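You operate a simulated robot arm through the tools that you are given. There is no shell and no other tool. Be economical: measure what you need, move in short steps, check, and stop when the job is done.

You run a simulated robot arm. Do the job below in one go: nothing can be reset, and whatever is moved stays where it is left.

JOB
Close up the photo frame with the beige back.
Fine: seat it in the opening, then turn both buttons over it.

Only the result counts: the job must be done as asked and must still hold three seconds after the hand-in. Knocking over, shifting, dropping, spilling or breaking anything else fails it.

ROBOT AND FRAMES
A 6-joint arm with a two-finger parallel gripper, fixed in place. Base frame: the origin is at the foot of the arm, x ahead of it, y to its left, z up; the work surface is at about z = 80. Units: cm, degrees, N and s.
With the tool pointing down near the work surface it reaches from about 18 to 76 cm from the base axis. Its first joint turns from -166.0 to 166.0 degrees. Payload 3.91 kg.
Tool frame: the origin (TCP) lies between the finger pads and is the grasp point; the fingertips stand 3 cm ahead of it; z points along the fingers, y is the line along which they close. Largest opening 11 cm; finger width 2, thickness 1; the body of the gripper, 4.8 by 11.2 cm, starts 5.5 cm behind the TCP.
Orientation is that of the tool frame in the base frame, as a unit quaternion [w, x, y, z]. With the fingers straight down and closing along the base's y, the tool's x points along the base's -x, its y along +y and its z along -z.

CONTROLS
- The arm moves only by the tool move_arm. Its argument "steps" is a list of rows, each an object of numbers (a shift or turn left out is 0, a gripper value left out holds the last): "rx", "ry", "rz": the turn, a rotation vector about the base's x, y, z in degrees; "dx", "dy", "dz": the shift along the base's x, y, z in cm; "fingers": the closure, from 0 (fully open) to 1 (shut). In form: [{"rx": .., "ry": .., "rz": .., "dx": .., "dy": .., "dz": .., "fingers": ..}, ...]. A call has 1 to 20 rows; each row shifts and turns the commanded pose from where the row before left it. A row lasts 0.2 s, in which the tool goes at most 5 cm and 8.6 degrees; a call with a longer step from one row to the next is refused whole, and so is a gripper value outside its range. Where a pose cannot be reached the arm comes as near as it can. A force on the tool above 80 N (or 10 N above the force at the start of the call, whichever is more), or a blocked arm, ends the call early, and 0.2 s more pass. Each finger travels about 4.5 cm/s and halts on what it meets, pressing with about 21 N; the grip force reading is that of the motor and also rises with nothing between the fingers. The clock runs only during rows and for 0.2 s after the last one: add rows that do not move to give the fingers time. The reply holds the time, the measured pose of the TCP, the force on the tool along the base axes, the opening and the grip force, in the units named above and with some noise, with the torque about the TCP (base axes, N m) and any sound that the robot's microphone picked up, and new pictures: "pictures" is both (left out), scene, wrist or none.
- Cameras (640 x 400 px; columns grow to the right, rows downward): "scene" is fixed at [39.86, -50.15, 138.97]; the picture's right is [1.00, -0.03, 0.00], its down [-0.01, -0.40, -0.92] and it looks along [0.03, 0.92, -0.40] (base axes); focal length 362 px, centre (320, 200). "wrist" rides on the gripper at [7.1, 2.2, -10.7] in the tool frame; the picture's right is [-0.29, 0.96, 0.00], its down [-0.76, -0.23, -0.61] and it looks along [-0.58, -0.18, 0.79] (tool axes); focal length 243 px, centre (320, 200). There is no depth. A picture from a camera that has moved, and an enlarged one, comes with that camera's place and axes in the base frame and with its lens.
- raise_lower(by): slides the trunk up (or, below 0, down) by that many cm; the arm rides with it, the base frame stays. It gives what a move gives, with no picture.
- enlarge(camera, box): a new picture of the part [left, top, right, bottom] of that camera's present view, enlarged. The clock stands still meanwhile.
- finish_job(): hands the job in; it is judged then, once.

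Go step by step. Nothing tells you positions but the pictures and the camera data: compare them with the known pose of the tool, close in by small moves and look again before you grip or let go. The budget is 120 turns and 200 pictures, counting those below and the enlarged ones. Unless the task says otherwise, let go and move clear before handing in, and close with one line.

The tools are called after ">>>" as a command line: name --argument value ..., lists and objects as JSON in quotes. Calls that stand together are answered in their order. move_arm: Moves the arm, as the interface text tells. Its arguments: {"type":"object","properties":{"steps":{"type":"array"},"pictures":{"type":"string","enum":["both","scene","wrist","none"]}},"required":["steps"]} The other tools are called the same way: raise_lower (by) slides the trunk up or down; enlarge (camera, box) takes an enlarged picture of a part of a camera's view; finish_job () hands the job in.

At the start:

```text
t: 0.0
eef_pos: [29.78, 26.34, 112.47]
tool_rot: [0.0, -0.001, 1.0, 0.0]
contact_force: [-0.4, -0.6, -0.2]
moment: [-0.06, -0.01, -0.02]
grip_width: 11.03
grasp_force: 0.0
trunk travel left (down, up): [-47.5, 11.5]
```

scene: 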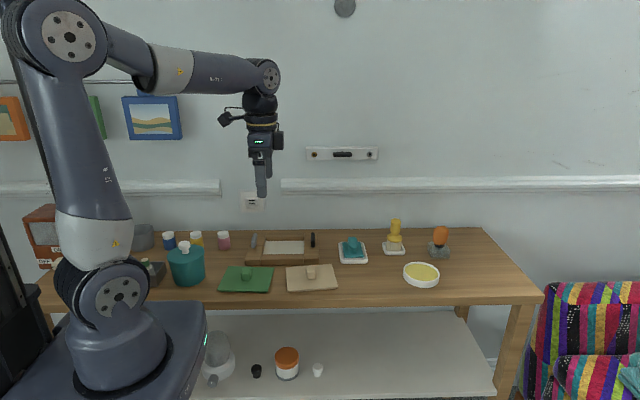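
wrist: 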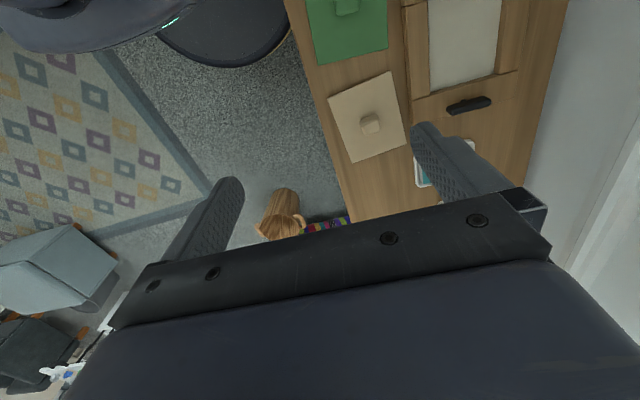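

I see a table with a frame lying face down, a green back and a beige back with grip blocks, and dark buttons on the frame. I enlarge to measure.

>>> enlarge --camera "scene" --box '[200, 210, 360, 310]'

>>> enlarge --camera "wrist" --box '[280, 0, 580, 188]'

```text
4.00 times, centred on (280, 260) of scene
camera zoom: at [39.86, -50.15, 138.97], right [1.0, -0.03, 0.0], down [-0.01, -0.4, -0.92], along [0.03, 0.92, -0.4], focal length 1450 px, centre (480, -40)
```

zoom: 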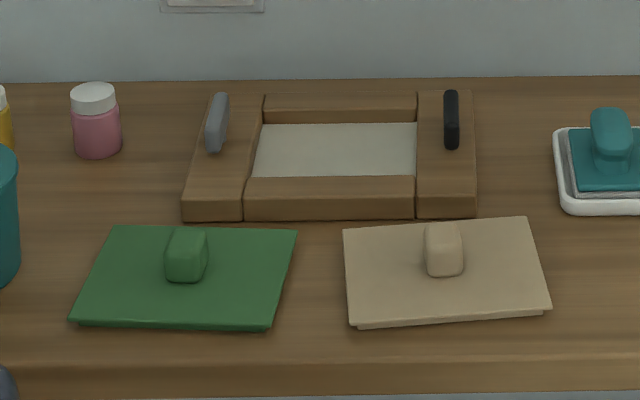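

```text
2.13 times, centred on (430, 94) of wrist
camera zoom: at [22.53, 28.49, 123.21], right [0.29, 0.96, 0.0], down [0.76, -0.23, 0.61], along [0.58, -0.18, -0.79], focal length 516 px, centre (86, 426)
```

zoom: 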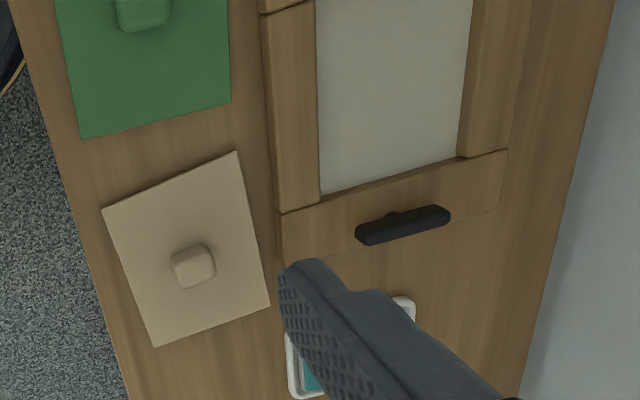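

The frame is centred near (32, 46) and the beige back near (40, 31). The buttons sit on the left and right rails. I'll move over the frame for a closer look.

>>> move_arm --steps '[{"dx": 0.5, "dy": 4, "dz": -1}, {"dx": 0.5, "dy": 4, "dz": -1}, {"dx": 0.5, "dy": 4, "dz": -1}, {"dx": 0.5, "dy": 4, "dz": -1}, {}, {}]' --pictures "wrist"

```text
t: 1.4
eef_pos: [31.84, 42.46, 108.5]
tool_rot: [0.0, 0.001, 1.0, 0.0]
contact_force: [0.0, 0.3, 1.3]
moment: [0.04, -0.01, 0.0]
grip_width: 10.99
grasp_force: 0.1
trunk travel left (down, up): [-47.5, 11.5]
camera wrist: at [24.56, 44.6, 119.13], right [0.29, 0.96, 0.0], down [0.76, -0.23, 0.61], along [0.58, -0.18, -0.79], focal length 243 px, centre (320, 200)
```

wrist: 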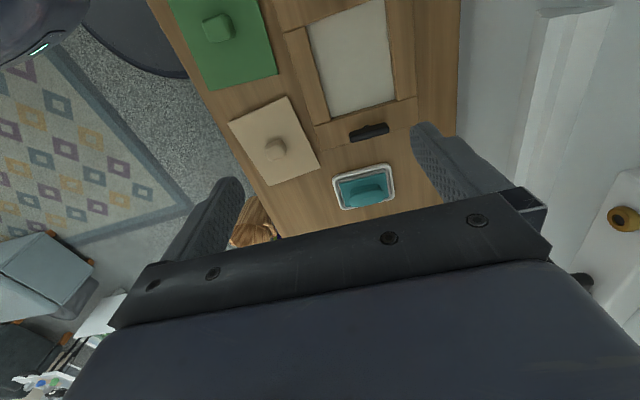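

The wrist camera looks ahead along +x, so I'll shift back to see the frame.

>>> move_arm --steps '[{"dx": -4, "dy": 1.5, "dz": -1}, {"dx": -4, "dy": 1.5, "dz": -1}, {"dx": -4, "dy": 1.5, "dz": -1}, {"dx": -4, "dy": 1.5, "dz": -1}, {}, {}]' --pictures "none"

>>> enlarge --camera "wrist" --box '[200, 0, 480, 175]'

```text
t: 2.8
eef_pos: [15.98, 48.3, 104.57]
tool_rot: [0.0, 0.0, 1.0, -0.001]
contact_force: [-0.3, 0.7, 0.0]
moment: [0.0, 0.02, -0.01]
grip_width: 11.01
grasp_force: 0.0
trunk travel left (down, up): [-47.5, 11.5]
```

```text
2.29 times, centred on (340, 88) of wrist
camera zoom: at [8.61, 50.42, 115.17], right [0.29, 0.96, 0.0], down [0.76, -0.23, 0.61], along [0.58, -0.18, -0.79], focal length 555 px, centre (274, 457)
```

zoom: 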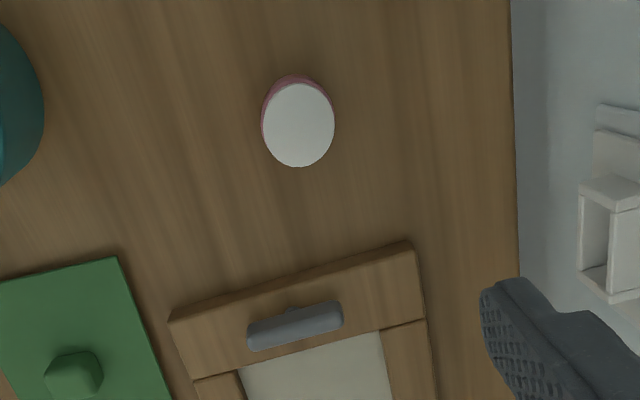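

>>> move_arm --steps '[{"dx": 4}, {"dx": 4}, {}, {}]' --pictures "none"

>>> enlarge --camera "wrist" --box '[200, 0, 480, 175]'

```text
t: 3.8
eef_pos: [24.04, 48.15, 104.65]
tool_rot: [0.0, 0.0, 1.0, 0.0]
contact_force: [0.4, 0.4, -0.3]
moment: [-0.02, 0.01, 0.0]
grip_width: 10.98
grasp_force: 0.2
trunk travel left (down, up): [-47.5, 11.5]
```

```text
2.29 times, centred on (340, 88) of wrist
camera zoom: at [16.69, 50.41, 115.17], right [0.29, 0.96, 0.0], down [0.76, -0.23, 0.61], along [0.58, -0.18, -0.79], focal length 555 px, centre (274, 457)
```

zoom: 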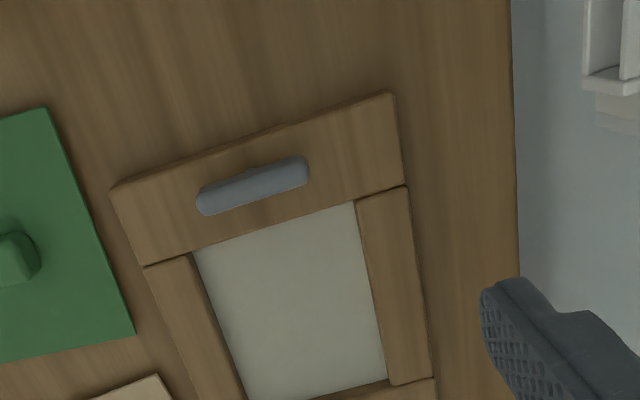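

>>> move_arm --steps '[{"dx": 4, "dy": -1}, {"dx": 4, "dy": -1}, {}, {}]' --pictures "none"

>>> enlarge --camera "wrist" --box '[200, 0, 480, 175]'

```text
t: 4.8
eef_pos: [31.86, 46.18, 104.74]
tool_rot: [0.001, 0.0, 1.0, 0.001]
contact_force: [-0.2, 0.0, -0.3]
moment: [0.01, -0.01, 0.03]
grip_width: 11.02
grasp_force: 0.0
trunk travel left (down, up): [-47.5, 11.5]
```

```text
2.29 times, centred on (340, 88) of wrist
camera zoom: at [24.55, 48.39, 115.31], right [0.29, 0.96, 0.0], down [0.76, -0.23, 0.61], along [0.58, -0.18, -0.79], focal length 555 px, centre (274, 457)
```

zoom: 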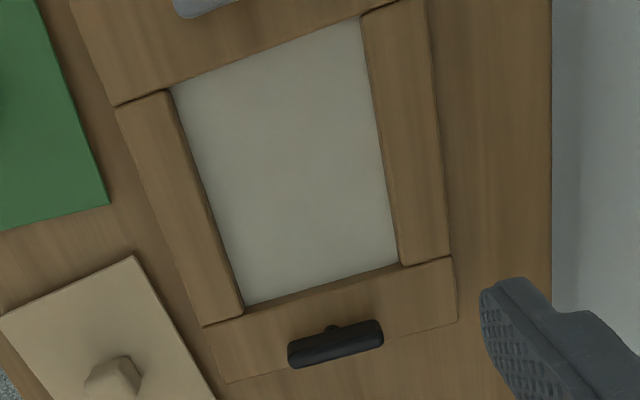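

Opening is about x 25.2–37.4, y 42.5–52.6. Now I look at the beige back.

>>> move_arm --steps '[{"dx": 1, "dy": -4.5}, {"dx": 1, "dy": -4.5}, {"dx": 1, "dy": -4.5}, {}, {}]' --pictures "none"

>>> enlarge --camera "wrist" --box '[200, 0, 480, 175]'

```text
t: 6.0
eef_pos: [34.67, 32.71, 104.59]
tool_rot: [-0.001, 0.0, 1.0, 0.0]
contact_force: [0.2, -0.3, -0.7]
moment: [-0.01, 0.02, -0.01]
grip_width: 11.01
grasp_force: 0.1
trunk travel left (down, up): [-47.5, 11.5]
```

```text
2.29 times, centred on (340, 88) of wrist
camera zoom: at [27.35, 34.96, 115.27], right [0.29, 0.96, 0.0], down [0.76, -0.23, 0.61], along [0.58, -0.18, -0.79], focal length 555 px, centre (274, 457)
```

zoom: 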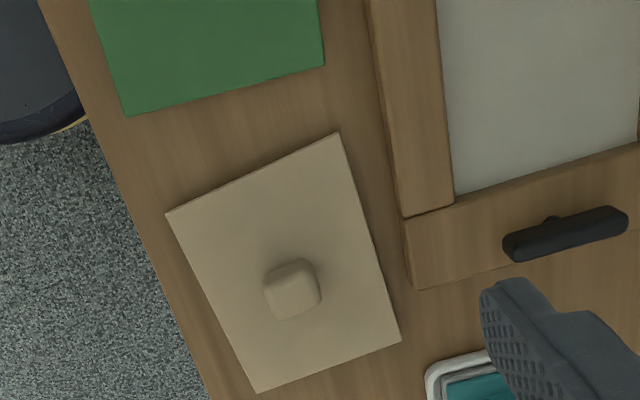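

>>> enlarge --camera "scene" --box '[280, 255, 344, 295]'

>>> enlarge --camera "scene" --box '[240, 228, 328, 283]'

>>> enlarge --camera "wrist" --box '[260, 50, 400, 175]'

```text
10.00 times, centred on (312, 275) of scene
camera zoom: at [39.86, -50.15, 138.97], right [1.0, -0.03, 0.0], down [-0.01, -0.4, -0.92], along [0.03, 0.92, -0.4], focal length 3624 px, centre (400, -550)
```

zoom: 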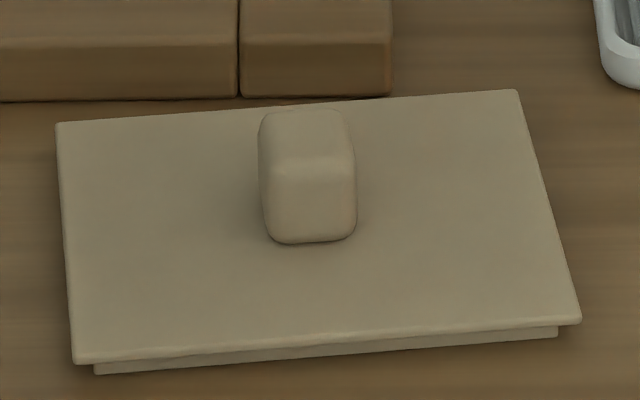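

```text
7.27 times, centred on (284, 256) of scene
camera zoom: at [39.86, -50.15, 138.97], right [1.0, -0.03, 0.0], down [-0.01, -0.4, -0.92], along [0.03, 0.92, -0.4], focal length 2636 px, centre (582, -204)
```

zoom: 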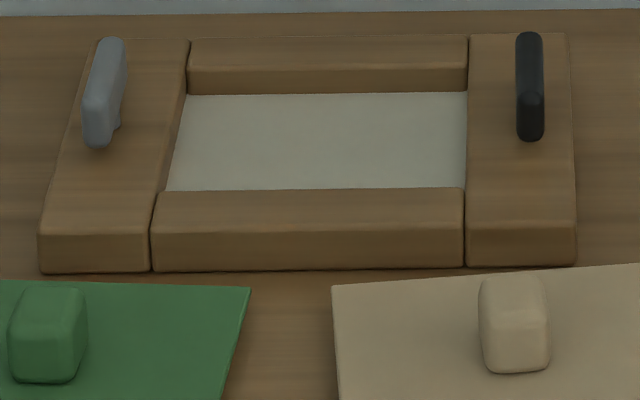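

```text
3.20 times, centred on (330, 112) of wrist
camera zoom: at [27.35, 34.96, 115.27], right [0.29, 0.96, 0.0], down [0.76, -0.23, 0.61], along [0.58, -0.18, -0.79], focal length 776 px, centre (288, 480)
```

zoom: 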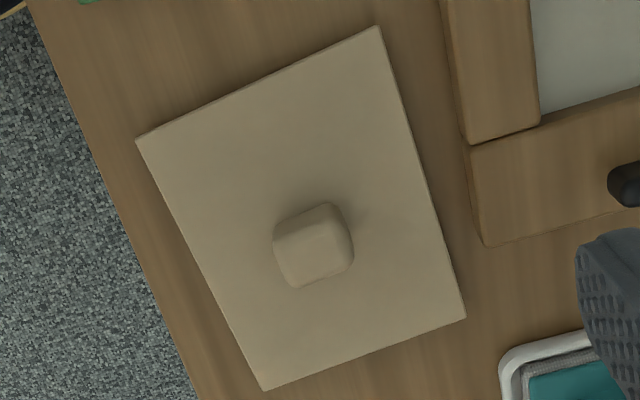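

The beige back is a lid with a flange and a plug beneath, centred at about (39.5, 32.4) and turned about 6°. Next I go above its knob, aligned.

>>> move_arm --steps '[{"dx": 2.4, "dy": -0.15, "dz": -3.5, "rz": 3}, {"dx": 2.4, "dy": -0.15, "dz": -3.5, "rz": 3}, {"dz": -3.5}, {"dz": -3.5}, {}, {}]'

```text
t: 7.4
eef_pos: [39.7, 32.47, 90.77]
tool_rot: [0.0, -0.053, 0.999, -0.001]
contact_force: [0.1, 0.3, 0.0]
moment: [-0.01, 0.04, 0.01]
grip_width: 11.0
grasp_force: 0.0
trunk travel left (down, up): [-47.5, 11.5]
camera wrist: at [32.15, 33.83, 101.4], right [0.19, 0.98, 0.0], down [0.78, -0.15, 0.61], along [0.6, -0.11, -0.79], focal length 243 px, centre (320, 200)
```

scene: 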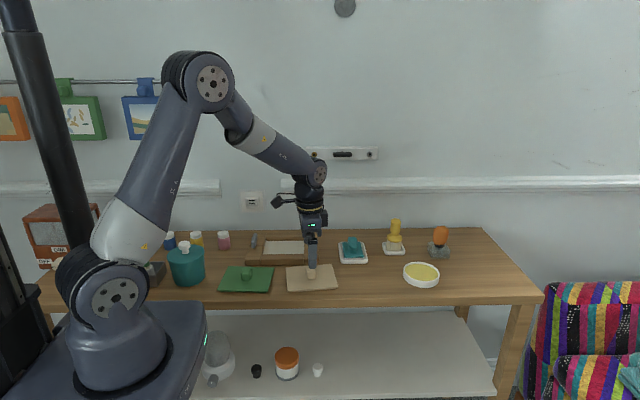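
wrist: 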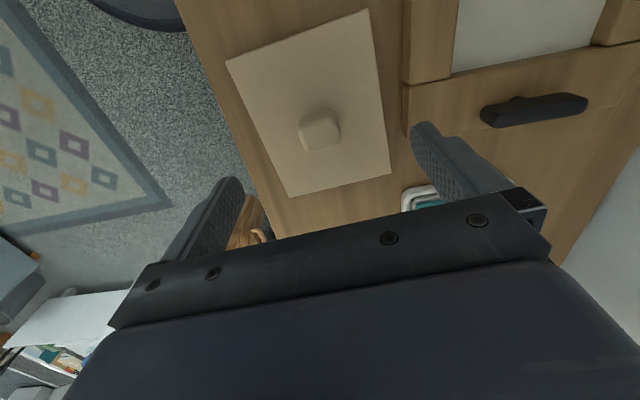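

Aligned well; lowering around the knob.

>>> move_arm --steps '[{"dx": -0.25, "dz": -3}, {"dz": -2.3}, {}, {}]'

>>> enlarge --camera "scene" --box '[280, 240, 344, 295]'

```text
t: 8.4
eef_pos: [39.37, 32.46, 85.38]
tool_rot: [0.0, -0.052, 0.999, 0.0]
contact_force: [-0.1, 0.2, 0.7]
moment: [0.02, 0.0, 0.02]
grip_width: 11.0
grasp_force: 0.0
trunk travel left (down, up): [-47.5, 11.5]
camera wrist: at [31.84, 33.9, 96.01], right [0.19, 0.98, 0.0], down [0.78, -0.15, 0.61], along [0.6, -0.11, -0.79], focal length 243 px, centre (320, 200)
```

scene: 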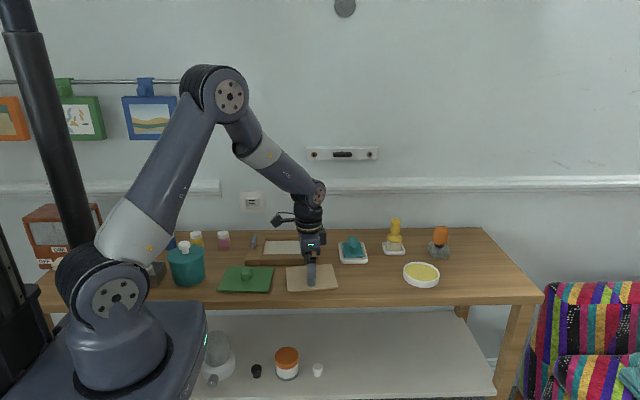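
wrist: 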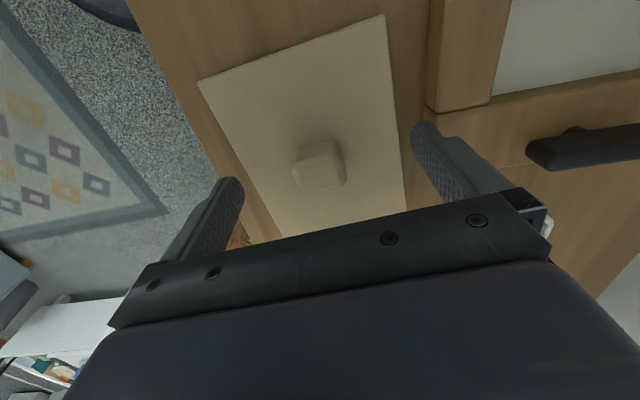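

```text
7.27 times, centred on (312, 268) of scene
camera zoom: at [39.86, -50.15, 138.97], right [1.0, -0.03, 0.0], down [-0.01, -0.4, -0.92], along [0.03, 0.92, -0.4], focal length 2636 px, centre (378, -291)
```

zoom: 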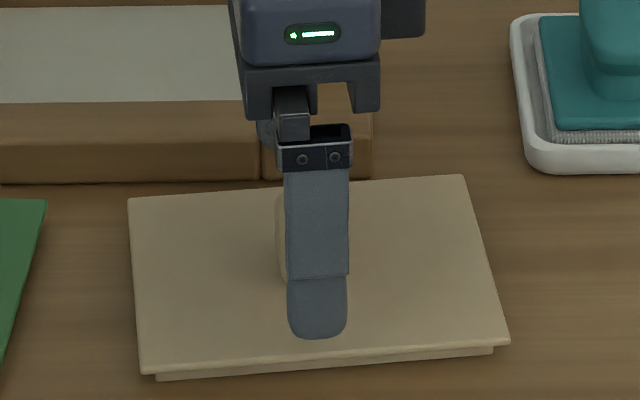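

>>> move_arm --steps '[{"dz": -0.9}, {"fingers": 0.4}, {"fingers": 0.7}, {"fingers": 1}, {}, {}, {}, {}]'

>>> enlarge --camera "scene" --box '[280, 240, 344, 295]'

```text
t: 10.2
eef_pos: [39.36, 32.45, 84.34]
tool_rot: [0.0, -0.052, 0.999, -0.001]
contact_force: [-0.3, 0.0, 0.3]
moment: [-0.02, 0.04, 0.01]
grip_width: 3.07
grasp_force: 21.7
trunk travel left (down, up): [-47.5, 11.5]
camera wrist: at [31.91, 33.85, 95.03], right [0.19, 0.98, 0.0], down [0.78, -0.15, 0.61], along [0.6, -0.12, -0.79], focal length 243 px, centre (320, 200)
```

scene: 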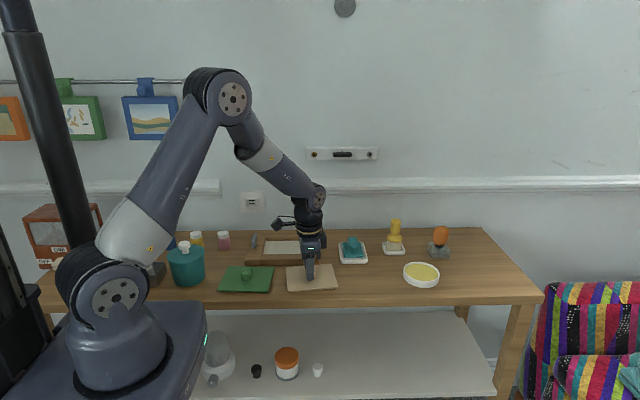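
wrist: 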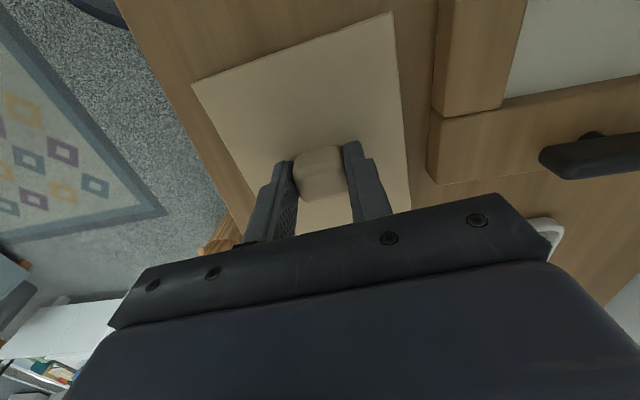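

```text
7.27 times, centred on (312, 268) of scene
camera zoom: at [39.86, -50.15, 138.97], right [1.0, -0.03, 0.0], down [-0.01, -0.4, -0.92], along [0.03, 0.92, -0.4], focal length 2636 px, centre (378, -291)
```

zoom: 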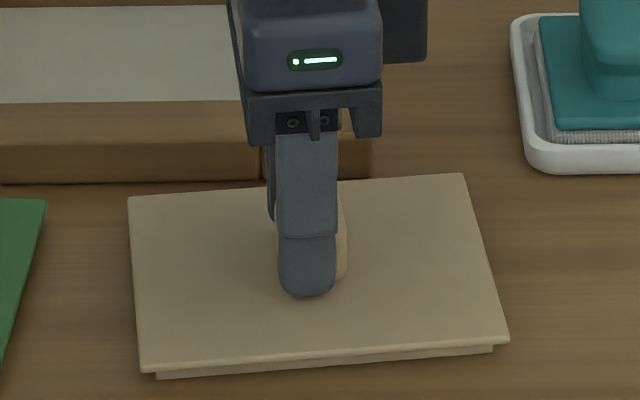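

Gripped. Lift and carry over the opening, turning it square with the frame.

>>> move_arm --steps '[{"dz": 1}, {"dz": 2}, {"dz": 3}, {"dx": -1, "dy": 2, "rz": -1}, {"dx": -1, "dy": 2, "rz": -1}, {"dx": -1, "dy": 2, "rz": -1}, {"dx": -1, "dy": 2, "rz": -1}, {"dx": -1, "dy": 2, "rz": -1}, {"dx": -1, "dy": 2, "rz": -1.5}, {"dx": -1, "dy": 2}, {"dx": -1, "dy": 1}, {}, {}]'

>>> enlarge --camera "scene" --box '[240, 218, 328, 273]'

>>> enlarge --camera "wrist" --box '[160, 0, 480, 200]'

```text
t: 13.0
eef_pos: [31.31, 47.73, 90.43]
tool_rot: [0.0, 0.004, 1.0, 0.0]
contact_force: [-0.7, 0.9, 0.2]
moment: [0.04, -0.03, -0.01]
grip_width: 0.05
grasp_force: 20.4
trunk travel left (down, up): [-47.5, 11.5]
camera wrist: at [24.11, 49.78, 101.03], right [0.3, 0.95, 0.0], down [0.76, -0.24, 0.61], along [0.58, -0.18, -0.79], focal length 243 px, centre (320, 200)
```

scene: 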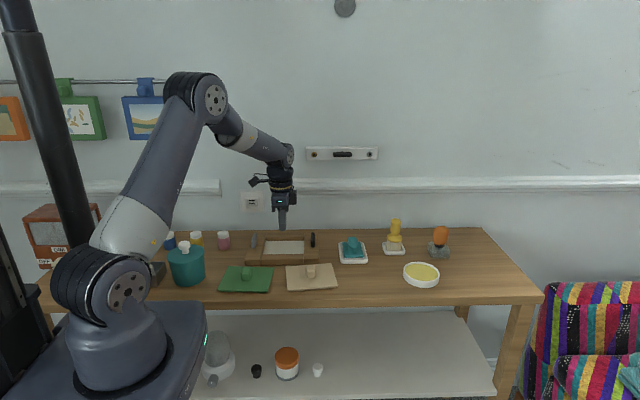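
wrist: 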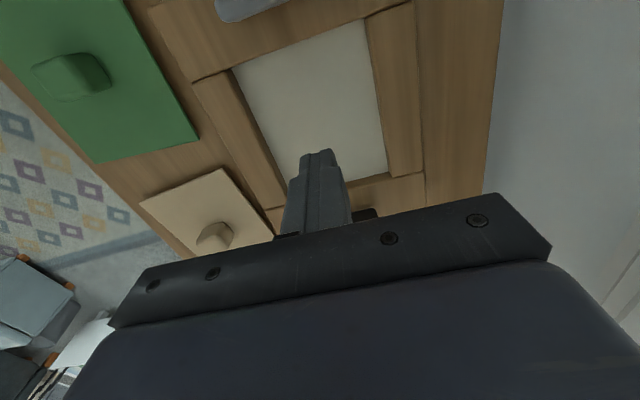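

```text
7.27 times, centred on (284, 246) of scene
camera zoom: at [39.86, -50.15, 138.97], right [1.0, -0.03, 0.0], down [-0.01, -0.4, -0.92], along [0.03, 0.92, -0.4], focal length 2636 px, centre (582, -131)
```

zoom: 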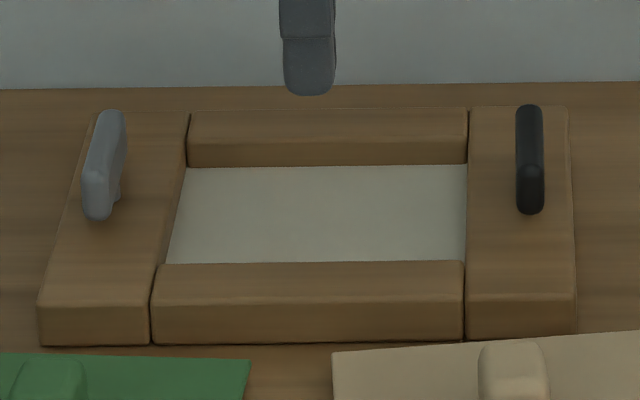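

```text
2.00 times, centred on (320, 100) of wrist
camera zoom: at [24.11, 49.78, 101.03], right [0.3, 0.95, 0.0], down [0.76, -0.24, 0.61], along [0.58, -0.18, -0.79], focal length 485 px, centre (320, 400)
```

zoom: 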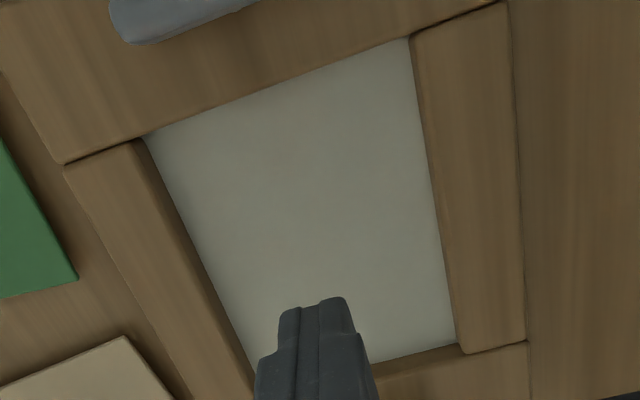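

The fingers slipped off the knob. I'll return, open, and check where the lid lies.

>>> move_arm --steps '[{"dx": 1, "dy": -2, "rz": 1, "fingers": 0.3}, {"dx": 1, "dy": -2, "rz": 1}, {"dx": 1, "dy": -2, "rz": 1}, {"dx": 1, "dy": -2, "rz": 1}, {"dx": 1, "dy": -2, "rz": 1}, {"dx": 1, "dy": -2, "rz": 1.5}, {"dx": 1, "dy": -2}, {"dx": 1.2, "dy": -1.2}, {}, {}]'

>>> enlarge --camera "wrist" --box '[160, 0, 480, 200]'

>>> enlarge --camera "scene" --box '[280, 240, 344, 295]'

```text
t: 15.2
eef_pos: [39.5, 32.31, 90.51]
tool_rot: [-0.001, -0.053, 0.999, 0.0]
contact_force: [-0.5, 0.3, -0.5]
moment: [-0.03, 0.0, -0.03]
grip_width: 7.72
grasp_force: 0.0
trunk travel left (down, up): [-47.5, 11.5]
camera wrist: at [31.94, 33.77, 101.18], right [0.19, 0.98, 0.0], down [0.78, -0.15, 0.61], along [0.6, -0.11, -0.79], focal length 243 px, centre (320, 200)
```

scene: 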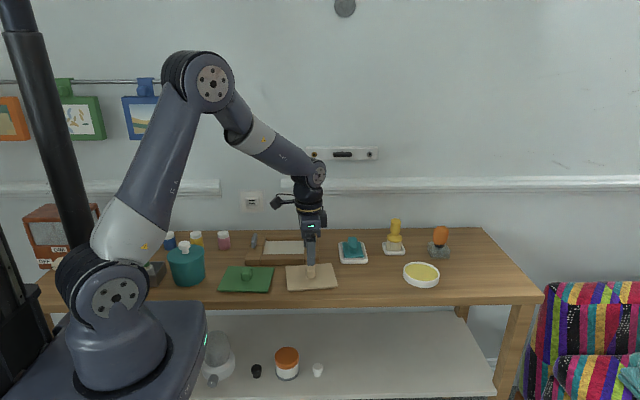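
wrist: 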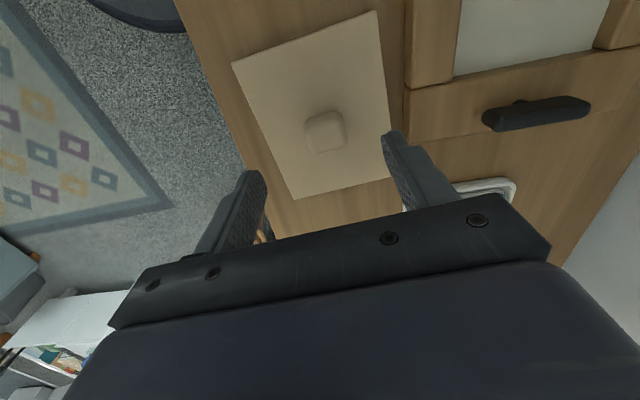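

```text
2.00 times, centred on (320, 100) of wrist
camera zoom: at [31.94, 33.77, 101.18], right [0.19, 0.98, 0.0], down [0.78, -0.15, 0.61], along [0.6, -0.11, -0.79], focal length 485 px, centre (320, 400)
```

zoom: 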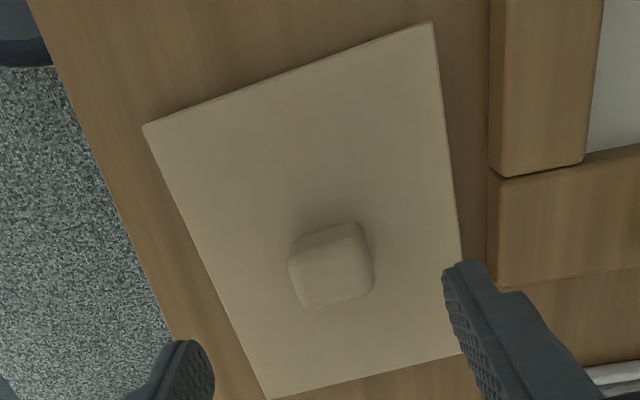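

```text
7.27 times, centred on (312, 268) of scene
camera zoom: at [39.86, -50.15, 138.97], right [1.0, -0.03, 0.0], down [-0.01, -0.4, -0.92], along [0.03, 0.92, -0.4], focal length 2636 px, centre (378, -291)
```

zoom: 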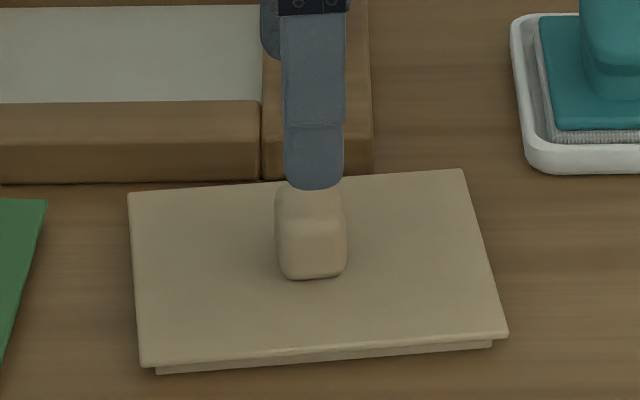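

>>> move_arm --steps '[{"dx": 0.05, "dy": 0.15, "dz": -3}, {"dz": -3}, {"dz": -0.3}, {"dz": -0.15}, {"dz": -0.15}, {}]' --pictures "none"

>>> enlarge --camera "scene" --box '[280, 240, 344, 295]'

```text
t: 16.6
eef_pos: [39.54, 32.45, 84.16]
tool_rot: [0.003, -0.052, 0.999, 0.002]
contact_force: [-2.7, -1.4, 31.8]
moment: [-0.46, 0.1, -0.02]
grip_width: 7.73
grasp_force: 0.1
trunk travel left (down, up): [-47.5, 11.5]
```

```text
7.27 times, centred on (312, 268) of scene
camera zoom: at [39.86, -50.15, 138.97], right [1.0, -0.03, 0.0], down [-0.01, -0.4, -0.92], along [0.03, 0.92, -0.4], focal length 2636 px, centre (378, -291)
```

zoom: 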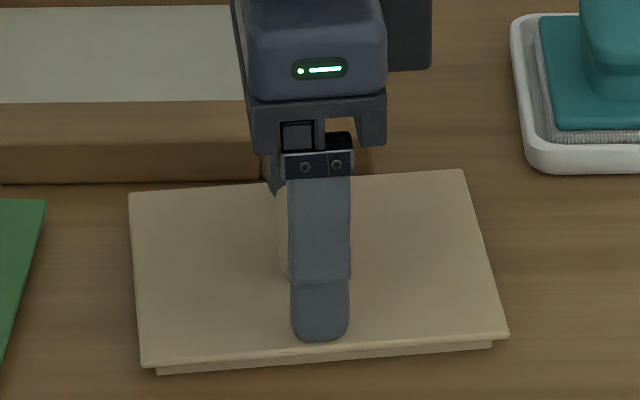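

Touched the flange (its top is at about z 81.15). I'll back off a hair, close, and lift gently.

>>> move_arm --steps '[{"dz": 0.2}, {"fingers": 0.6}, {"fingers": 0.8}, {"fingers": 1}, {}, {}, {}, {"dz": 0.1}, {"dz": 0.2}, {"dz": 0.3}, {"dz": 0.3}, {}]'

>>> enlarge --camera "scene" --box '[280, 240, 344, 295]'

```text
t: 19.2
eef_pos: [39.62, 32.46, 84.92]
tool_rot: [0.0, -0.053, 0.999, -0.001]
contact_force: [0.4, 0.6, -0.4]
moment: [0.02, 0.01, 0.01]
grip_width: 3.16
grasp_force: 21.0
trunk travel left (down, up): [-47.5, 11.5]
camera wrist: at [32.1, 33.87, 95.53], right [0.19, 0.98, 0.0], down [0.78, -0.15, 0.61], along [0.6, -0.12, -0.79], focal length 243 px, centre (320, 200)
```

scene: 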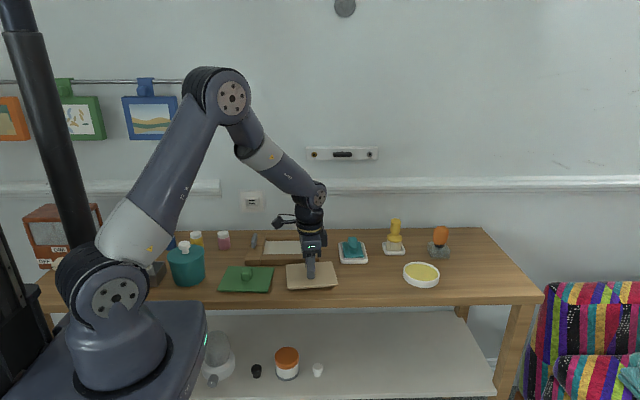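
wrist: 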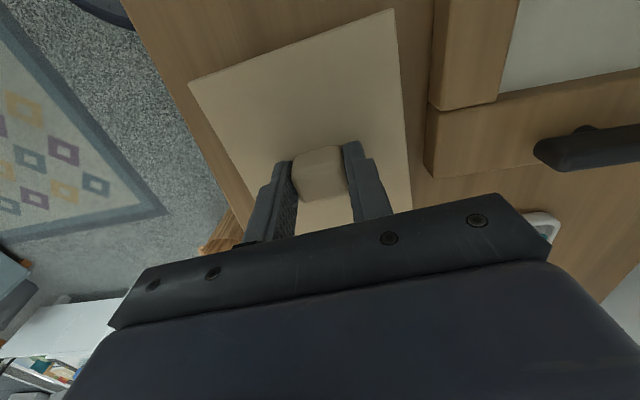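

```text
7.27 times, centred on (312, 268) of scene
camera zoom: at [39.86, -50.15, 138.97], right [1.0, -0.03, 0.0], down [-0.01, -0.4, -0.92], along [0.03, 0.92, -0.4], focal length 2636 px, centre (378, -291)
```

zoom: 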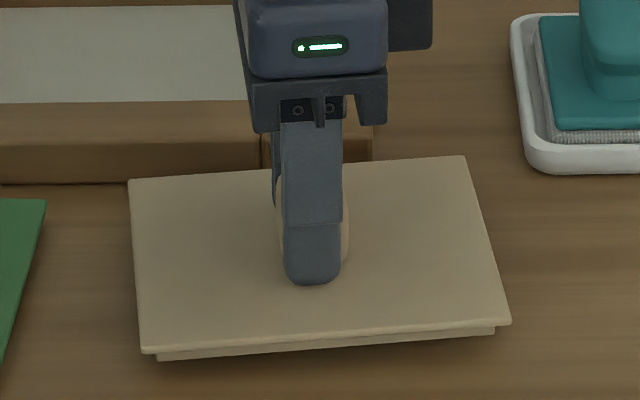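

It holds. Raise further slowly and look.

>>> move_arm --steps '[{"dz": 0.4}, {"dz": 0.5}, {"dz": 0.6}, {"dz": 0.6}, {"dz": 0.6}, {"dz": 0.6}, {"dz": 0.6}, {"dz": 0.4}, {"dx": -0.2, "dy": 0.4}, {"dx": -0.4, "dy": 0.8}, {"dx": -0.5, "dy": 1}, {"dx": -0.5, "dy": 1}, {"dx": -0.5, "dy": 1}, {"dx": -0.5, "dy": 1}, {"dx": -0.5, "dy": 1}, {"dx": -0.5, "dy": 1}, {"dx": -0.2, "dy": 0.4}, {}]' --pictures "wrist"

>>> enlarge --camera "scene" --box '[240, 218, 344, 283]'

```text
t: 23.0
eef_pos: [35.93, 40.04, 89.24]
tool_rot: [0.0, -0.052, 0.999, 0.0]
contact_force: [1.1, -1.2, 0.5]
moment: [-0.03, -0.02, -0.12]
grip_width: 3.14
grasp_force: 20.8
trunk travel left (down, up): [-47.5, 11.5]
camera wrist: at [28.37, 41.48, 99.77], right [0.19, 0.98, 0.0], down [0.78, -0.15, 0.61], along [0.6, -0.12, -0.79], focal length 243 px, centre (320, 200)
```

wrist: 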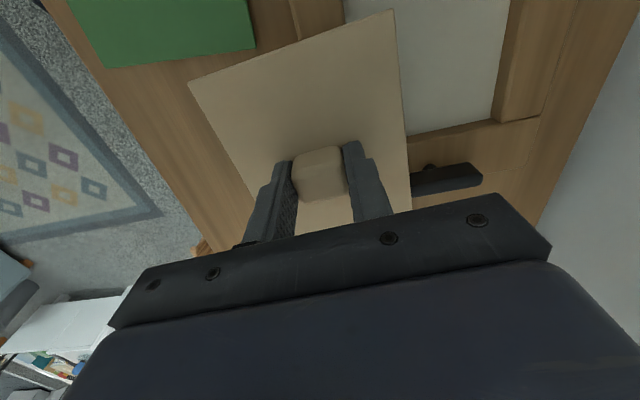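

```text
6.15 times, centred on (292, 250) of scene
camera zoom: at [39.86, -50.15, 138.97], right [1.0, -0.03, 0.0], down [-0.01, -0.4, -0.92], along [0.03, 0.92, -0.4], focal length 2230 px, centre (492, -111)
```

zoom: 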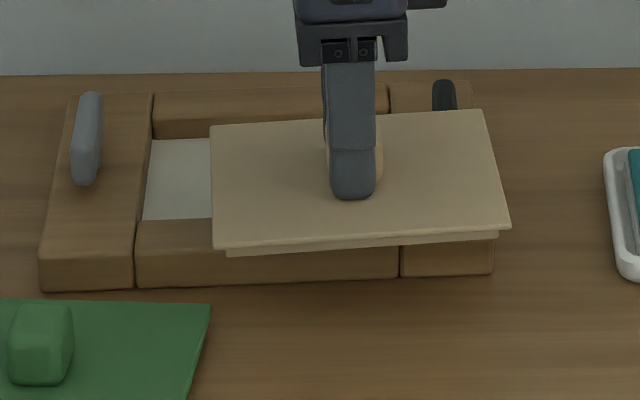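

Lid held firmly. Moving over the opening, squaring it up.

>>> move_arm --steps '[{"dx": -0.2, "dy": 0.4, "rz": -0.5}, {"dx": -0.4, "dy": 0.7, "rz": -0.8}, {"dx": -0.6, "dy": 1, "rz": -0.8}, {"dx": -0.6, "dy": 1, "rz": -0.8}, {"dx": -0.6, "dy": 1, "rz": -0.8}, {"dx": -0.6, "dy": 1, "rz": -0.8}, {"dx": -0.6, "dy": 1, "rz": -0.8}, {"dx": -0.6, "dy": 1, "rz": -0.5}, {"dx": -0.2, "dy": 0.36}, {}, {}]' --pictures "wrist"

>>> enlarge --camera "scene" --box '[240, 218, 328, 273]'

>>> enlarge --camera "wrist" --box '[160, 0, 480, 200]'

```text
t: 25.4
eef_pos: [31.51, 47.48, 89.2]
tool_rot: [0.0, -0.002, 1.0, 0.0]
contact_force: [-0.7, -0.5, -0.2]
moment: [0.02, 0.03, -0.01]
grip_width: 3.12
grasp_force: 20.2
trunk travel left (down, up): [-47.5, 11.5]
camera wrist: at [24.19, 49.62, 99.78], right [0.29, 0.96, 0.0], down [0.76, -0.23, 0.61], along [0.58, -0.17, -0.79], focal length 243 px, centre (320, 200)
```

wrist: 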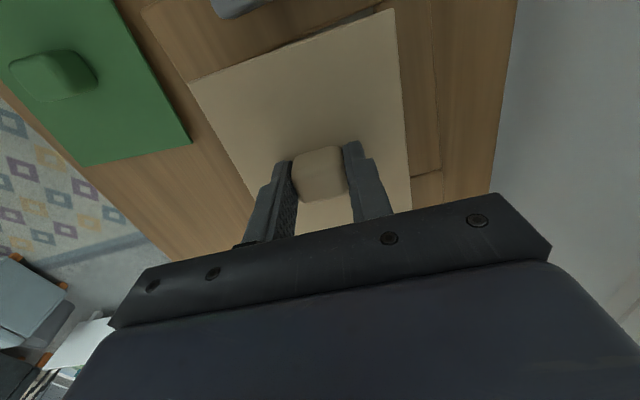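

```text
7.27 times, centred on (284, 246) of scene
camera zoom: at [39.86, -50.15, 138.97], right [1.0, -0.03, 0.0], down [-0.01, -0.4, -0.92], along [0.03, 0.92, -0.4], focal length 2636 px, centre (582, -131)
```

zoom: 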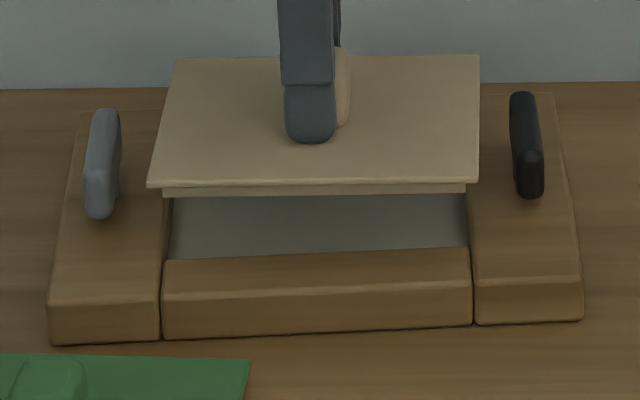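

```text
2.00 times, centred on (320, 100) of wrist
camera zoom: at [24.19, 49.62, 99.78], right [0.29, 0.96, 0.0], down [0.76, -0.23, 0.61], along [0.58, -0.17, -0.79], focal length 485 px, centre (320, 400)
```

zoom: 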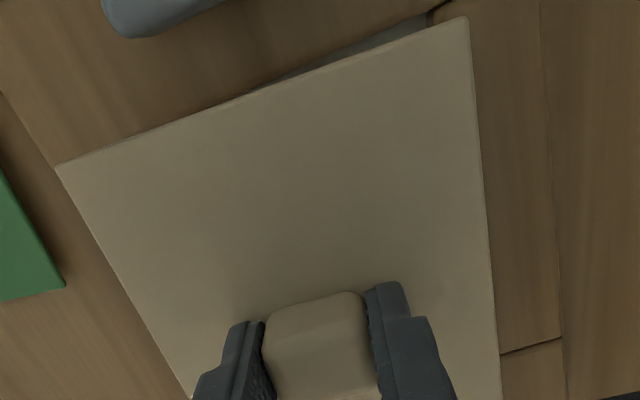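

The lid clipped the frame slightly on the way, turning it about +3°. Measurements agree, so I'll shift the lid to match: (-0.22, +0.72) and +3° yaw, then lower to just above the rim.

>>> move_arm --steps '[{"dx": -0.11, "dy": 0.36, "rz": 1.5}, {"dx": -0.11, "dy": 0.36, "rz": 1.5}, {"dz": -0.6}, {"dz": -0.6}, {"dz": -0.6}, {"dz": -0.5}, {}, {}]' --pictures "none"

>>> enlarge --camera "scene" --box '[240, 218, 328, 273]'

>>> enlarge --camera "wrist" --box '[160, 0, 480, 200]'

```text
t: 27.2
eef_pos: [31.23, 48.27, 86.89]
tool_rot: [0.0, -0.028, 1.0, 0.0]
contact_force: [0.7, -0.1, 0.0]
moment: [0.0, -0.02, 0.01]
grip_width: 3.11
grasp_force: 21.3
trunk travel left (down, up): [-47.5, 11.5]
```

```text
7.27 times, centred on (284, 246) of scene
camera zoom: at [39.86, -50.15, 138.97], right [1.0, -0.03, 0.0], down [-0.01, -0.4, -0.92], along [0.03, 0.92, -0.4], focal length 2636 px, centre (582, -131)
```

zoom: 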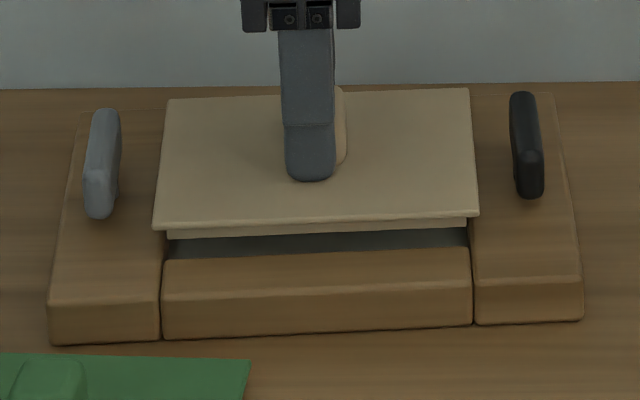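

```text
2.00 times, centred on (320, 100) of wrist
camera zoom: at [23.83, 49.99, 97.55], right [0.24, 0.97, 0.0], down [0.77, -0.19, 0.61], along [0.59, -0.14, -0.79], focal length 485 px, centre (320, 400)
```

zoom: 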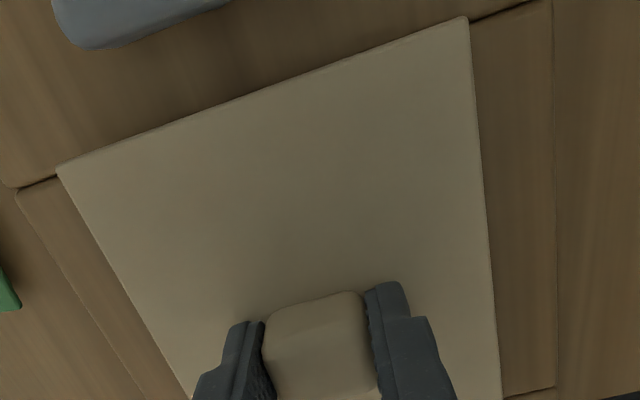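

Lid is parallel and nearly centred. Lower gently by feel.

>>> move_arm --steps '[{"dz": -0.4}, {"dz": -0.3}, {"dz": -0.2}, {"dz": -0.2}, {"dz": -0.2}, {}]' --pictures "none"

>>> enlarge --camera "scene" --box '[240, 218, 328, 273]'

```text
t: 28.6
eef_pos: [31.2, 48.27, 85.59]
tool_rot: [0.0, -0.027, 1.0, 0.0]
contact_force: [-0.3, -1.7, 0.0]
moment: [-0.02, 0.0, 0.01]
grip_width: 3.15
grasp_force: 20.7
trunk travel left (down, up): [-47.5, 11.5]
```

```text
7.27 times, centred on (284, 246) of scene
camera zoom: at [39.86, -50.15, 138.97], right [1.0, -0.03, 0.0], down [-0.01, -0.4, -0.92], along [0.03, 0.92, -0.4], focal length 2636 px, centre (582, -131)
```

zoom: 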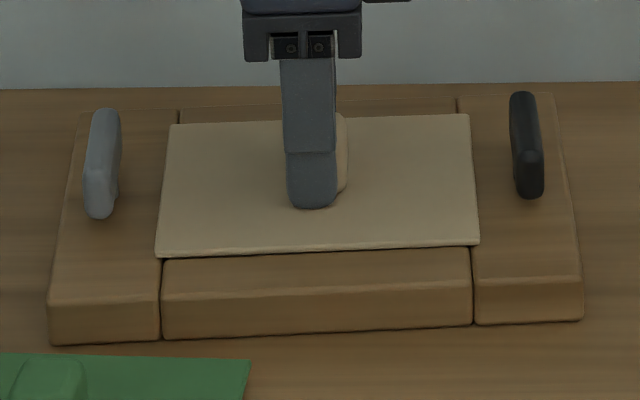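

>>> move_arm --steps '[{"dz": -0.15}, {"dz": -0.15}, {"dz": -0.15}, {}]' --pictures "none"

>>> enlarge --camera "scene" --box '[240, 218, 328, 273]'

>>> enlarge --camera "wrist" --box '[160, 0, 480, 200]'

```text
t: 29.6
eef_pos: [31.17, 48.28, 85.66]
tool_rot: [0.001, -0.027, 1.0, 0.002]
contact_force: [1.3, 1.3, 34.3]
moment: [-0.33, 0.33, -0.05]
grip_width: 3.14
grasp_force: 20.8
trunk travel left (down, up): [-47.5, 11.5]
```

```text
7.27 times, centred on (284, 246) of scene
camera zoom: at [39.86, -50.15, 138.97], right [1.0, -0.03, 0.0], down [-0.01, -0.4, -0.92], along [0.03, 0.92, -0.4], focal length 2636 px, centre (582, -131)
```

zoom: 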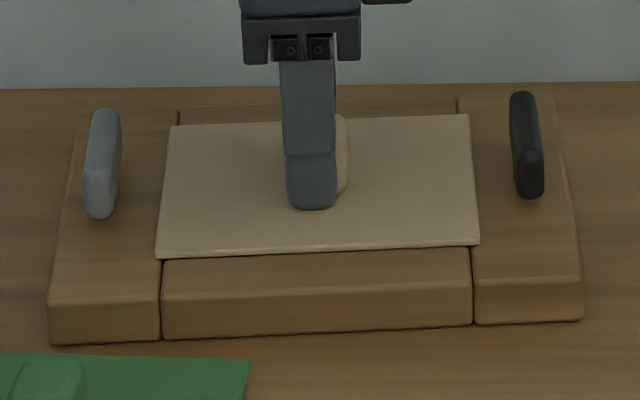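

```text
2.00 times, centred on (320, 100) of wrist
camera zoom: at [23.79, 49.97, 96.15], right [0.24, 0.97, 0.01], down [0.77, -0.19, 0.61], along [0.59, -0.14, -0.79], focal length 485 px, centre (320, 400)
```

zoom: 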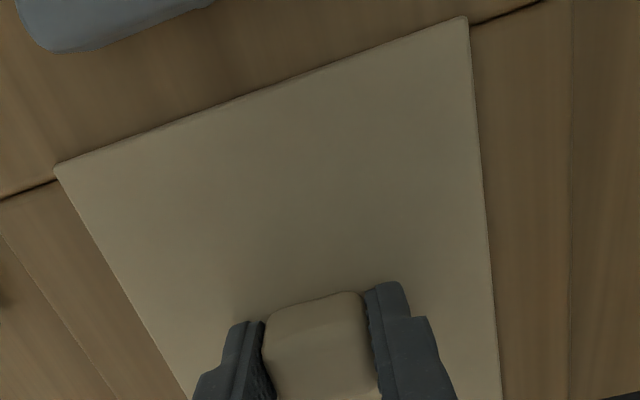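

>>> enlarge --camera "scene" --box '[256, 240, 312, 265]'

```text
11.43 times, centred on (284, 252) of scene
camera zoom: at [39.86, -50.15, 138.97], right [1.0, -0.03, 0.0], down [-0.01, -0.4, -0.92], along [0.03, 0.92, -0.4], focal length 4142 px, centre (731, -400)
```

zoom: 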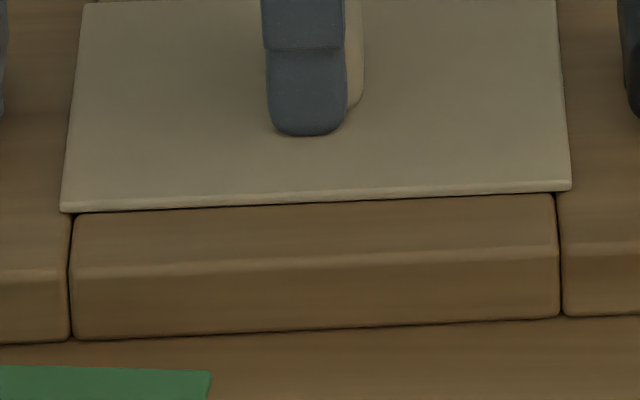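

Evidence (rim ≈82.1, no gap under flange, contact at TCP 85.6) says the lid is seated. I'll relieve the push, release, rise and inspect.

>>> move_arm --steps '[{"dz": 0.2}, {"fingers": 0.8}, {"fingers": 0.6}, {"fingers": 0.4}, {}, {"dz": 1}, {"dz": 2}, {"dz": 3}, {"dx": -1, "dz": 3}, {"dx": -4}, {"dx": -4}, {}, {}]' --pictures "wrist"

>>> enlarge --camera "scene" --box '[240, 218, 328, 273]'

>>> enlarge --camera "wrist" --box '[160, 0, 480, 200]'

```text
t: 32.4
eef_pos: [22.19, 48.45, 94.29]
tool_rot: [0.0, -0.028, 1.0, 0.0]
contact_force: [-0.1, 0.3, -0.5]
moment: [0.0, -0.01, -0.01]
grip_width: 6.58
grasp_force: 0.1
trunk travel left (down, up): [-47.5, 11.5]
camera wrist: at [14.78, 50.11, 104.93], right [0.24, 0.97, 0.0], down [0.77, -0.19, 0.61], along [0.59, -0.14, -0.79], focal length 243 px, centre (320, 200)
```

wrist: 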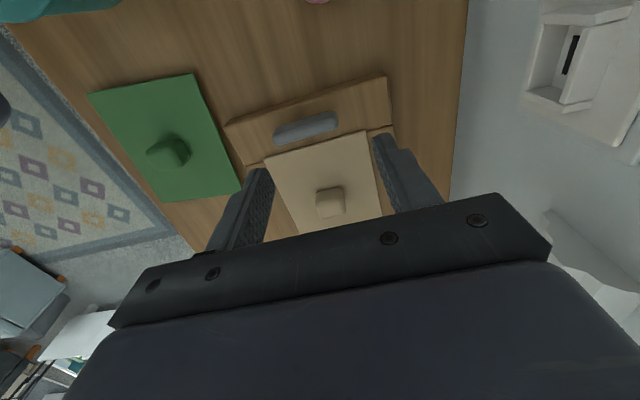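

```text
7.27 times, centred on (284, 246) of scene
camera zoom: at [39.86, -50.15, 138.97], right [1.0, -0.03, 0.0], down [-0.01, -0.4, -0.92], along [0.03, 0.92, -0.4], focal length 2636 px, centre (582, -131)
```

zoom: 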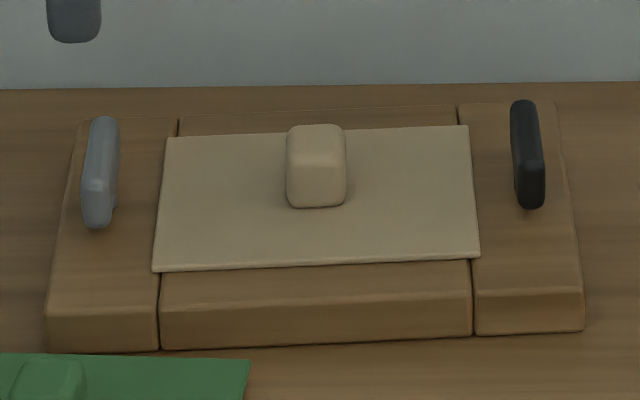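

```text
2.00 times, centred on (320, 100) of wrist
camera zoom: at [14.78, 50.11, 104.93], right [0.24, 0.97, 0.0], down [0.77, -0.19, 0.61], along [0.59, -0.14, -0.79], focal length 485 px, centre (320, 400)
```

zoom: 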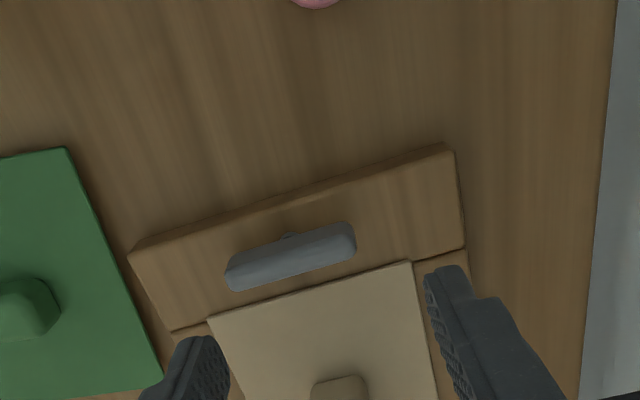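

The lid sits flush, and the frame moved with it, so the plug is engaged. Next is the grey button: I turn the tool +90° to close along x and look down at it.

>>> move_arm --steps '[{"rz": 8, "fingers": 0.6}, {"rz": 8}, {"rz": 8}, {"rz": 8}, {"rz": 8}, {"rz": 8}, {"rz": 8}, {"rz": 8}, {"rz": 8}, {"rz": 8}, {"rz": 8}, {"rz": 4, "dy": -1.5}, {}, {}]'

>>> enlarge --camera "wrist" --box '[160, 0, 480, 200]'

>>> enlarge --camera "scene" --box '[240, 218, 328, 273]'

```text
t: 35.4
eef_pos: [22.22, 46.89, 94.21]
tool_rot: [0.0, 0.739, -0.674, 0.0]
contact_force: [0.9, 0.6, 0.1]
moment: [0.06, 0.0, 0.02]
grip_width: 4.42
grasp_force: 0.0
trunk travel left (down, up): [-47.5, 11.5]
camera wrist: at [20.57, 39.52, 104.87], right [-0.98, 0.2, 0.0], down [0.16, 0.78, 0.61], along [0.12, 0.6, -0.79], focal length 243 px, centre (320, 200)
```

scene: 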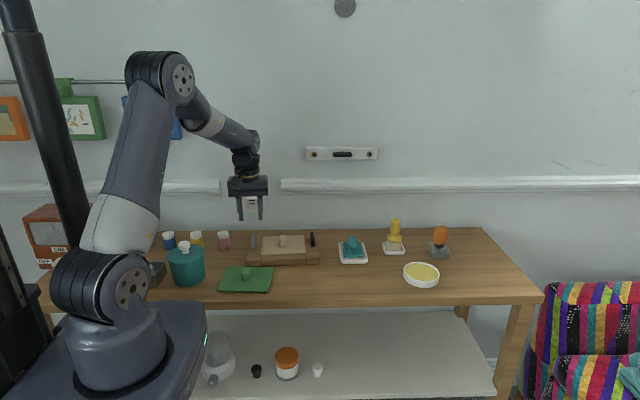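
wrist: 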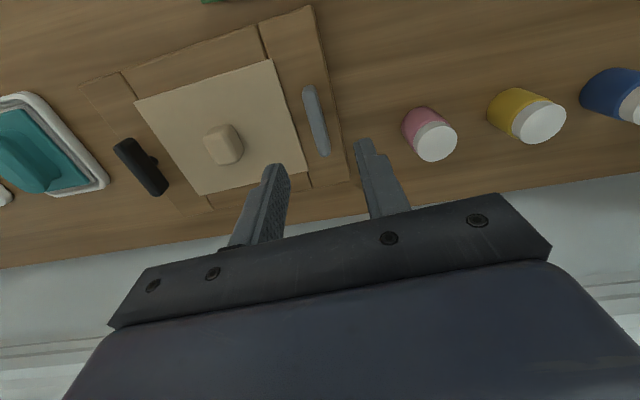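

```text
2.00 times, centred on (320, 100) of wrist
camera zoom: at [20.57, 39.52, 104.87], right [-0.98, 0.2, 0.0], down [0.16, 0.78, 0.61], along [0.12, 0.6, -0.79], focal length 485 px, centre (320, 400)
```

zoom: 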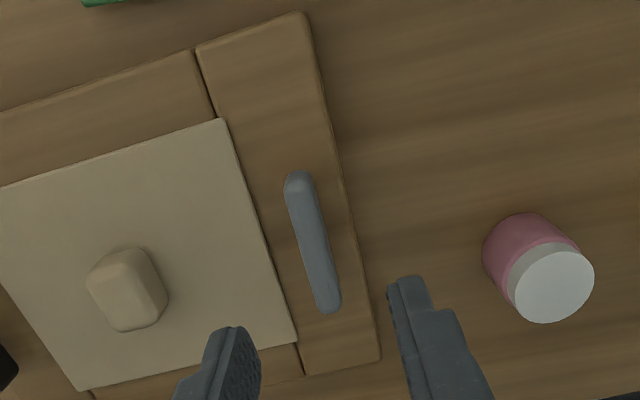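

```text
7.27 times, centred on (284, 246) of scene
camera zoom: at [39.86, -50.15, 138.97], right [1.0, -0.03, 0.0], down [-0.01, -0.4, -0.92], along [0.03, 0.92, -0.4], focal length 2636 px, centre (582, -131)
```

zoom: 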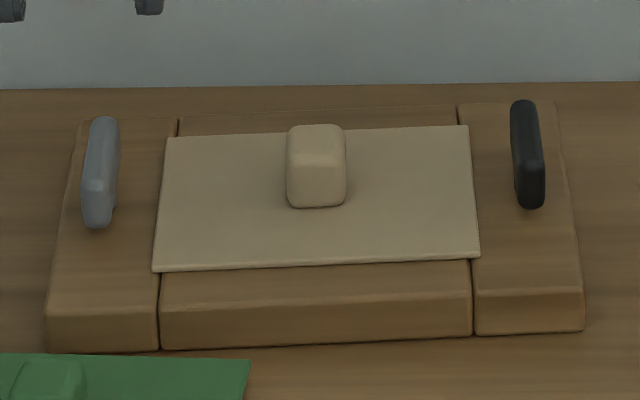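

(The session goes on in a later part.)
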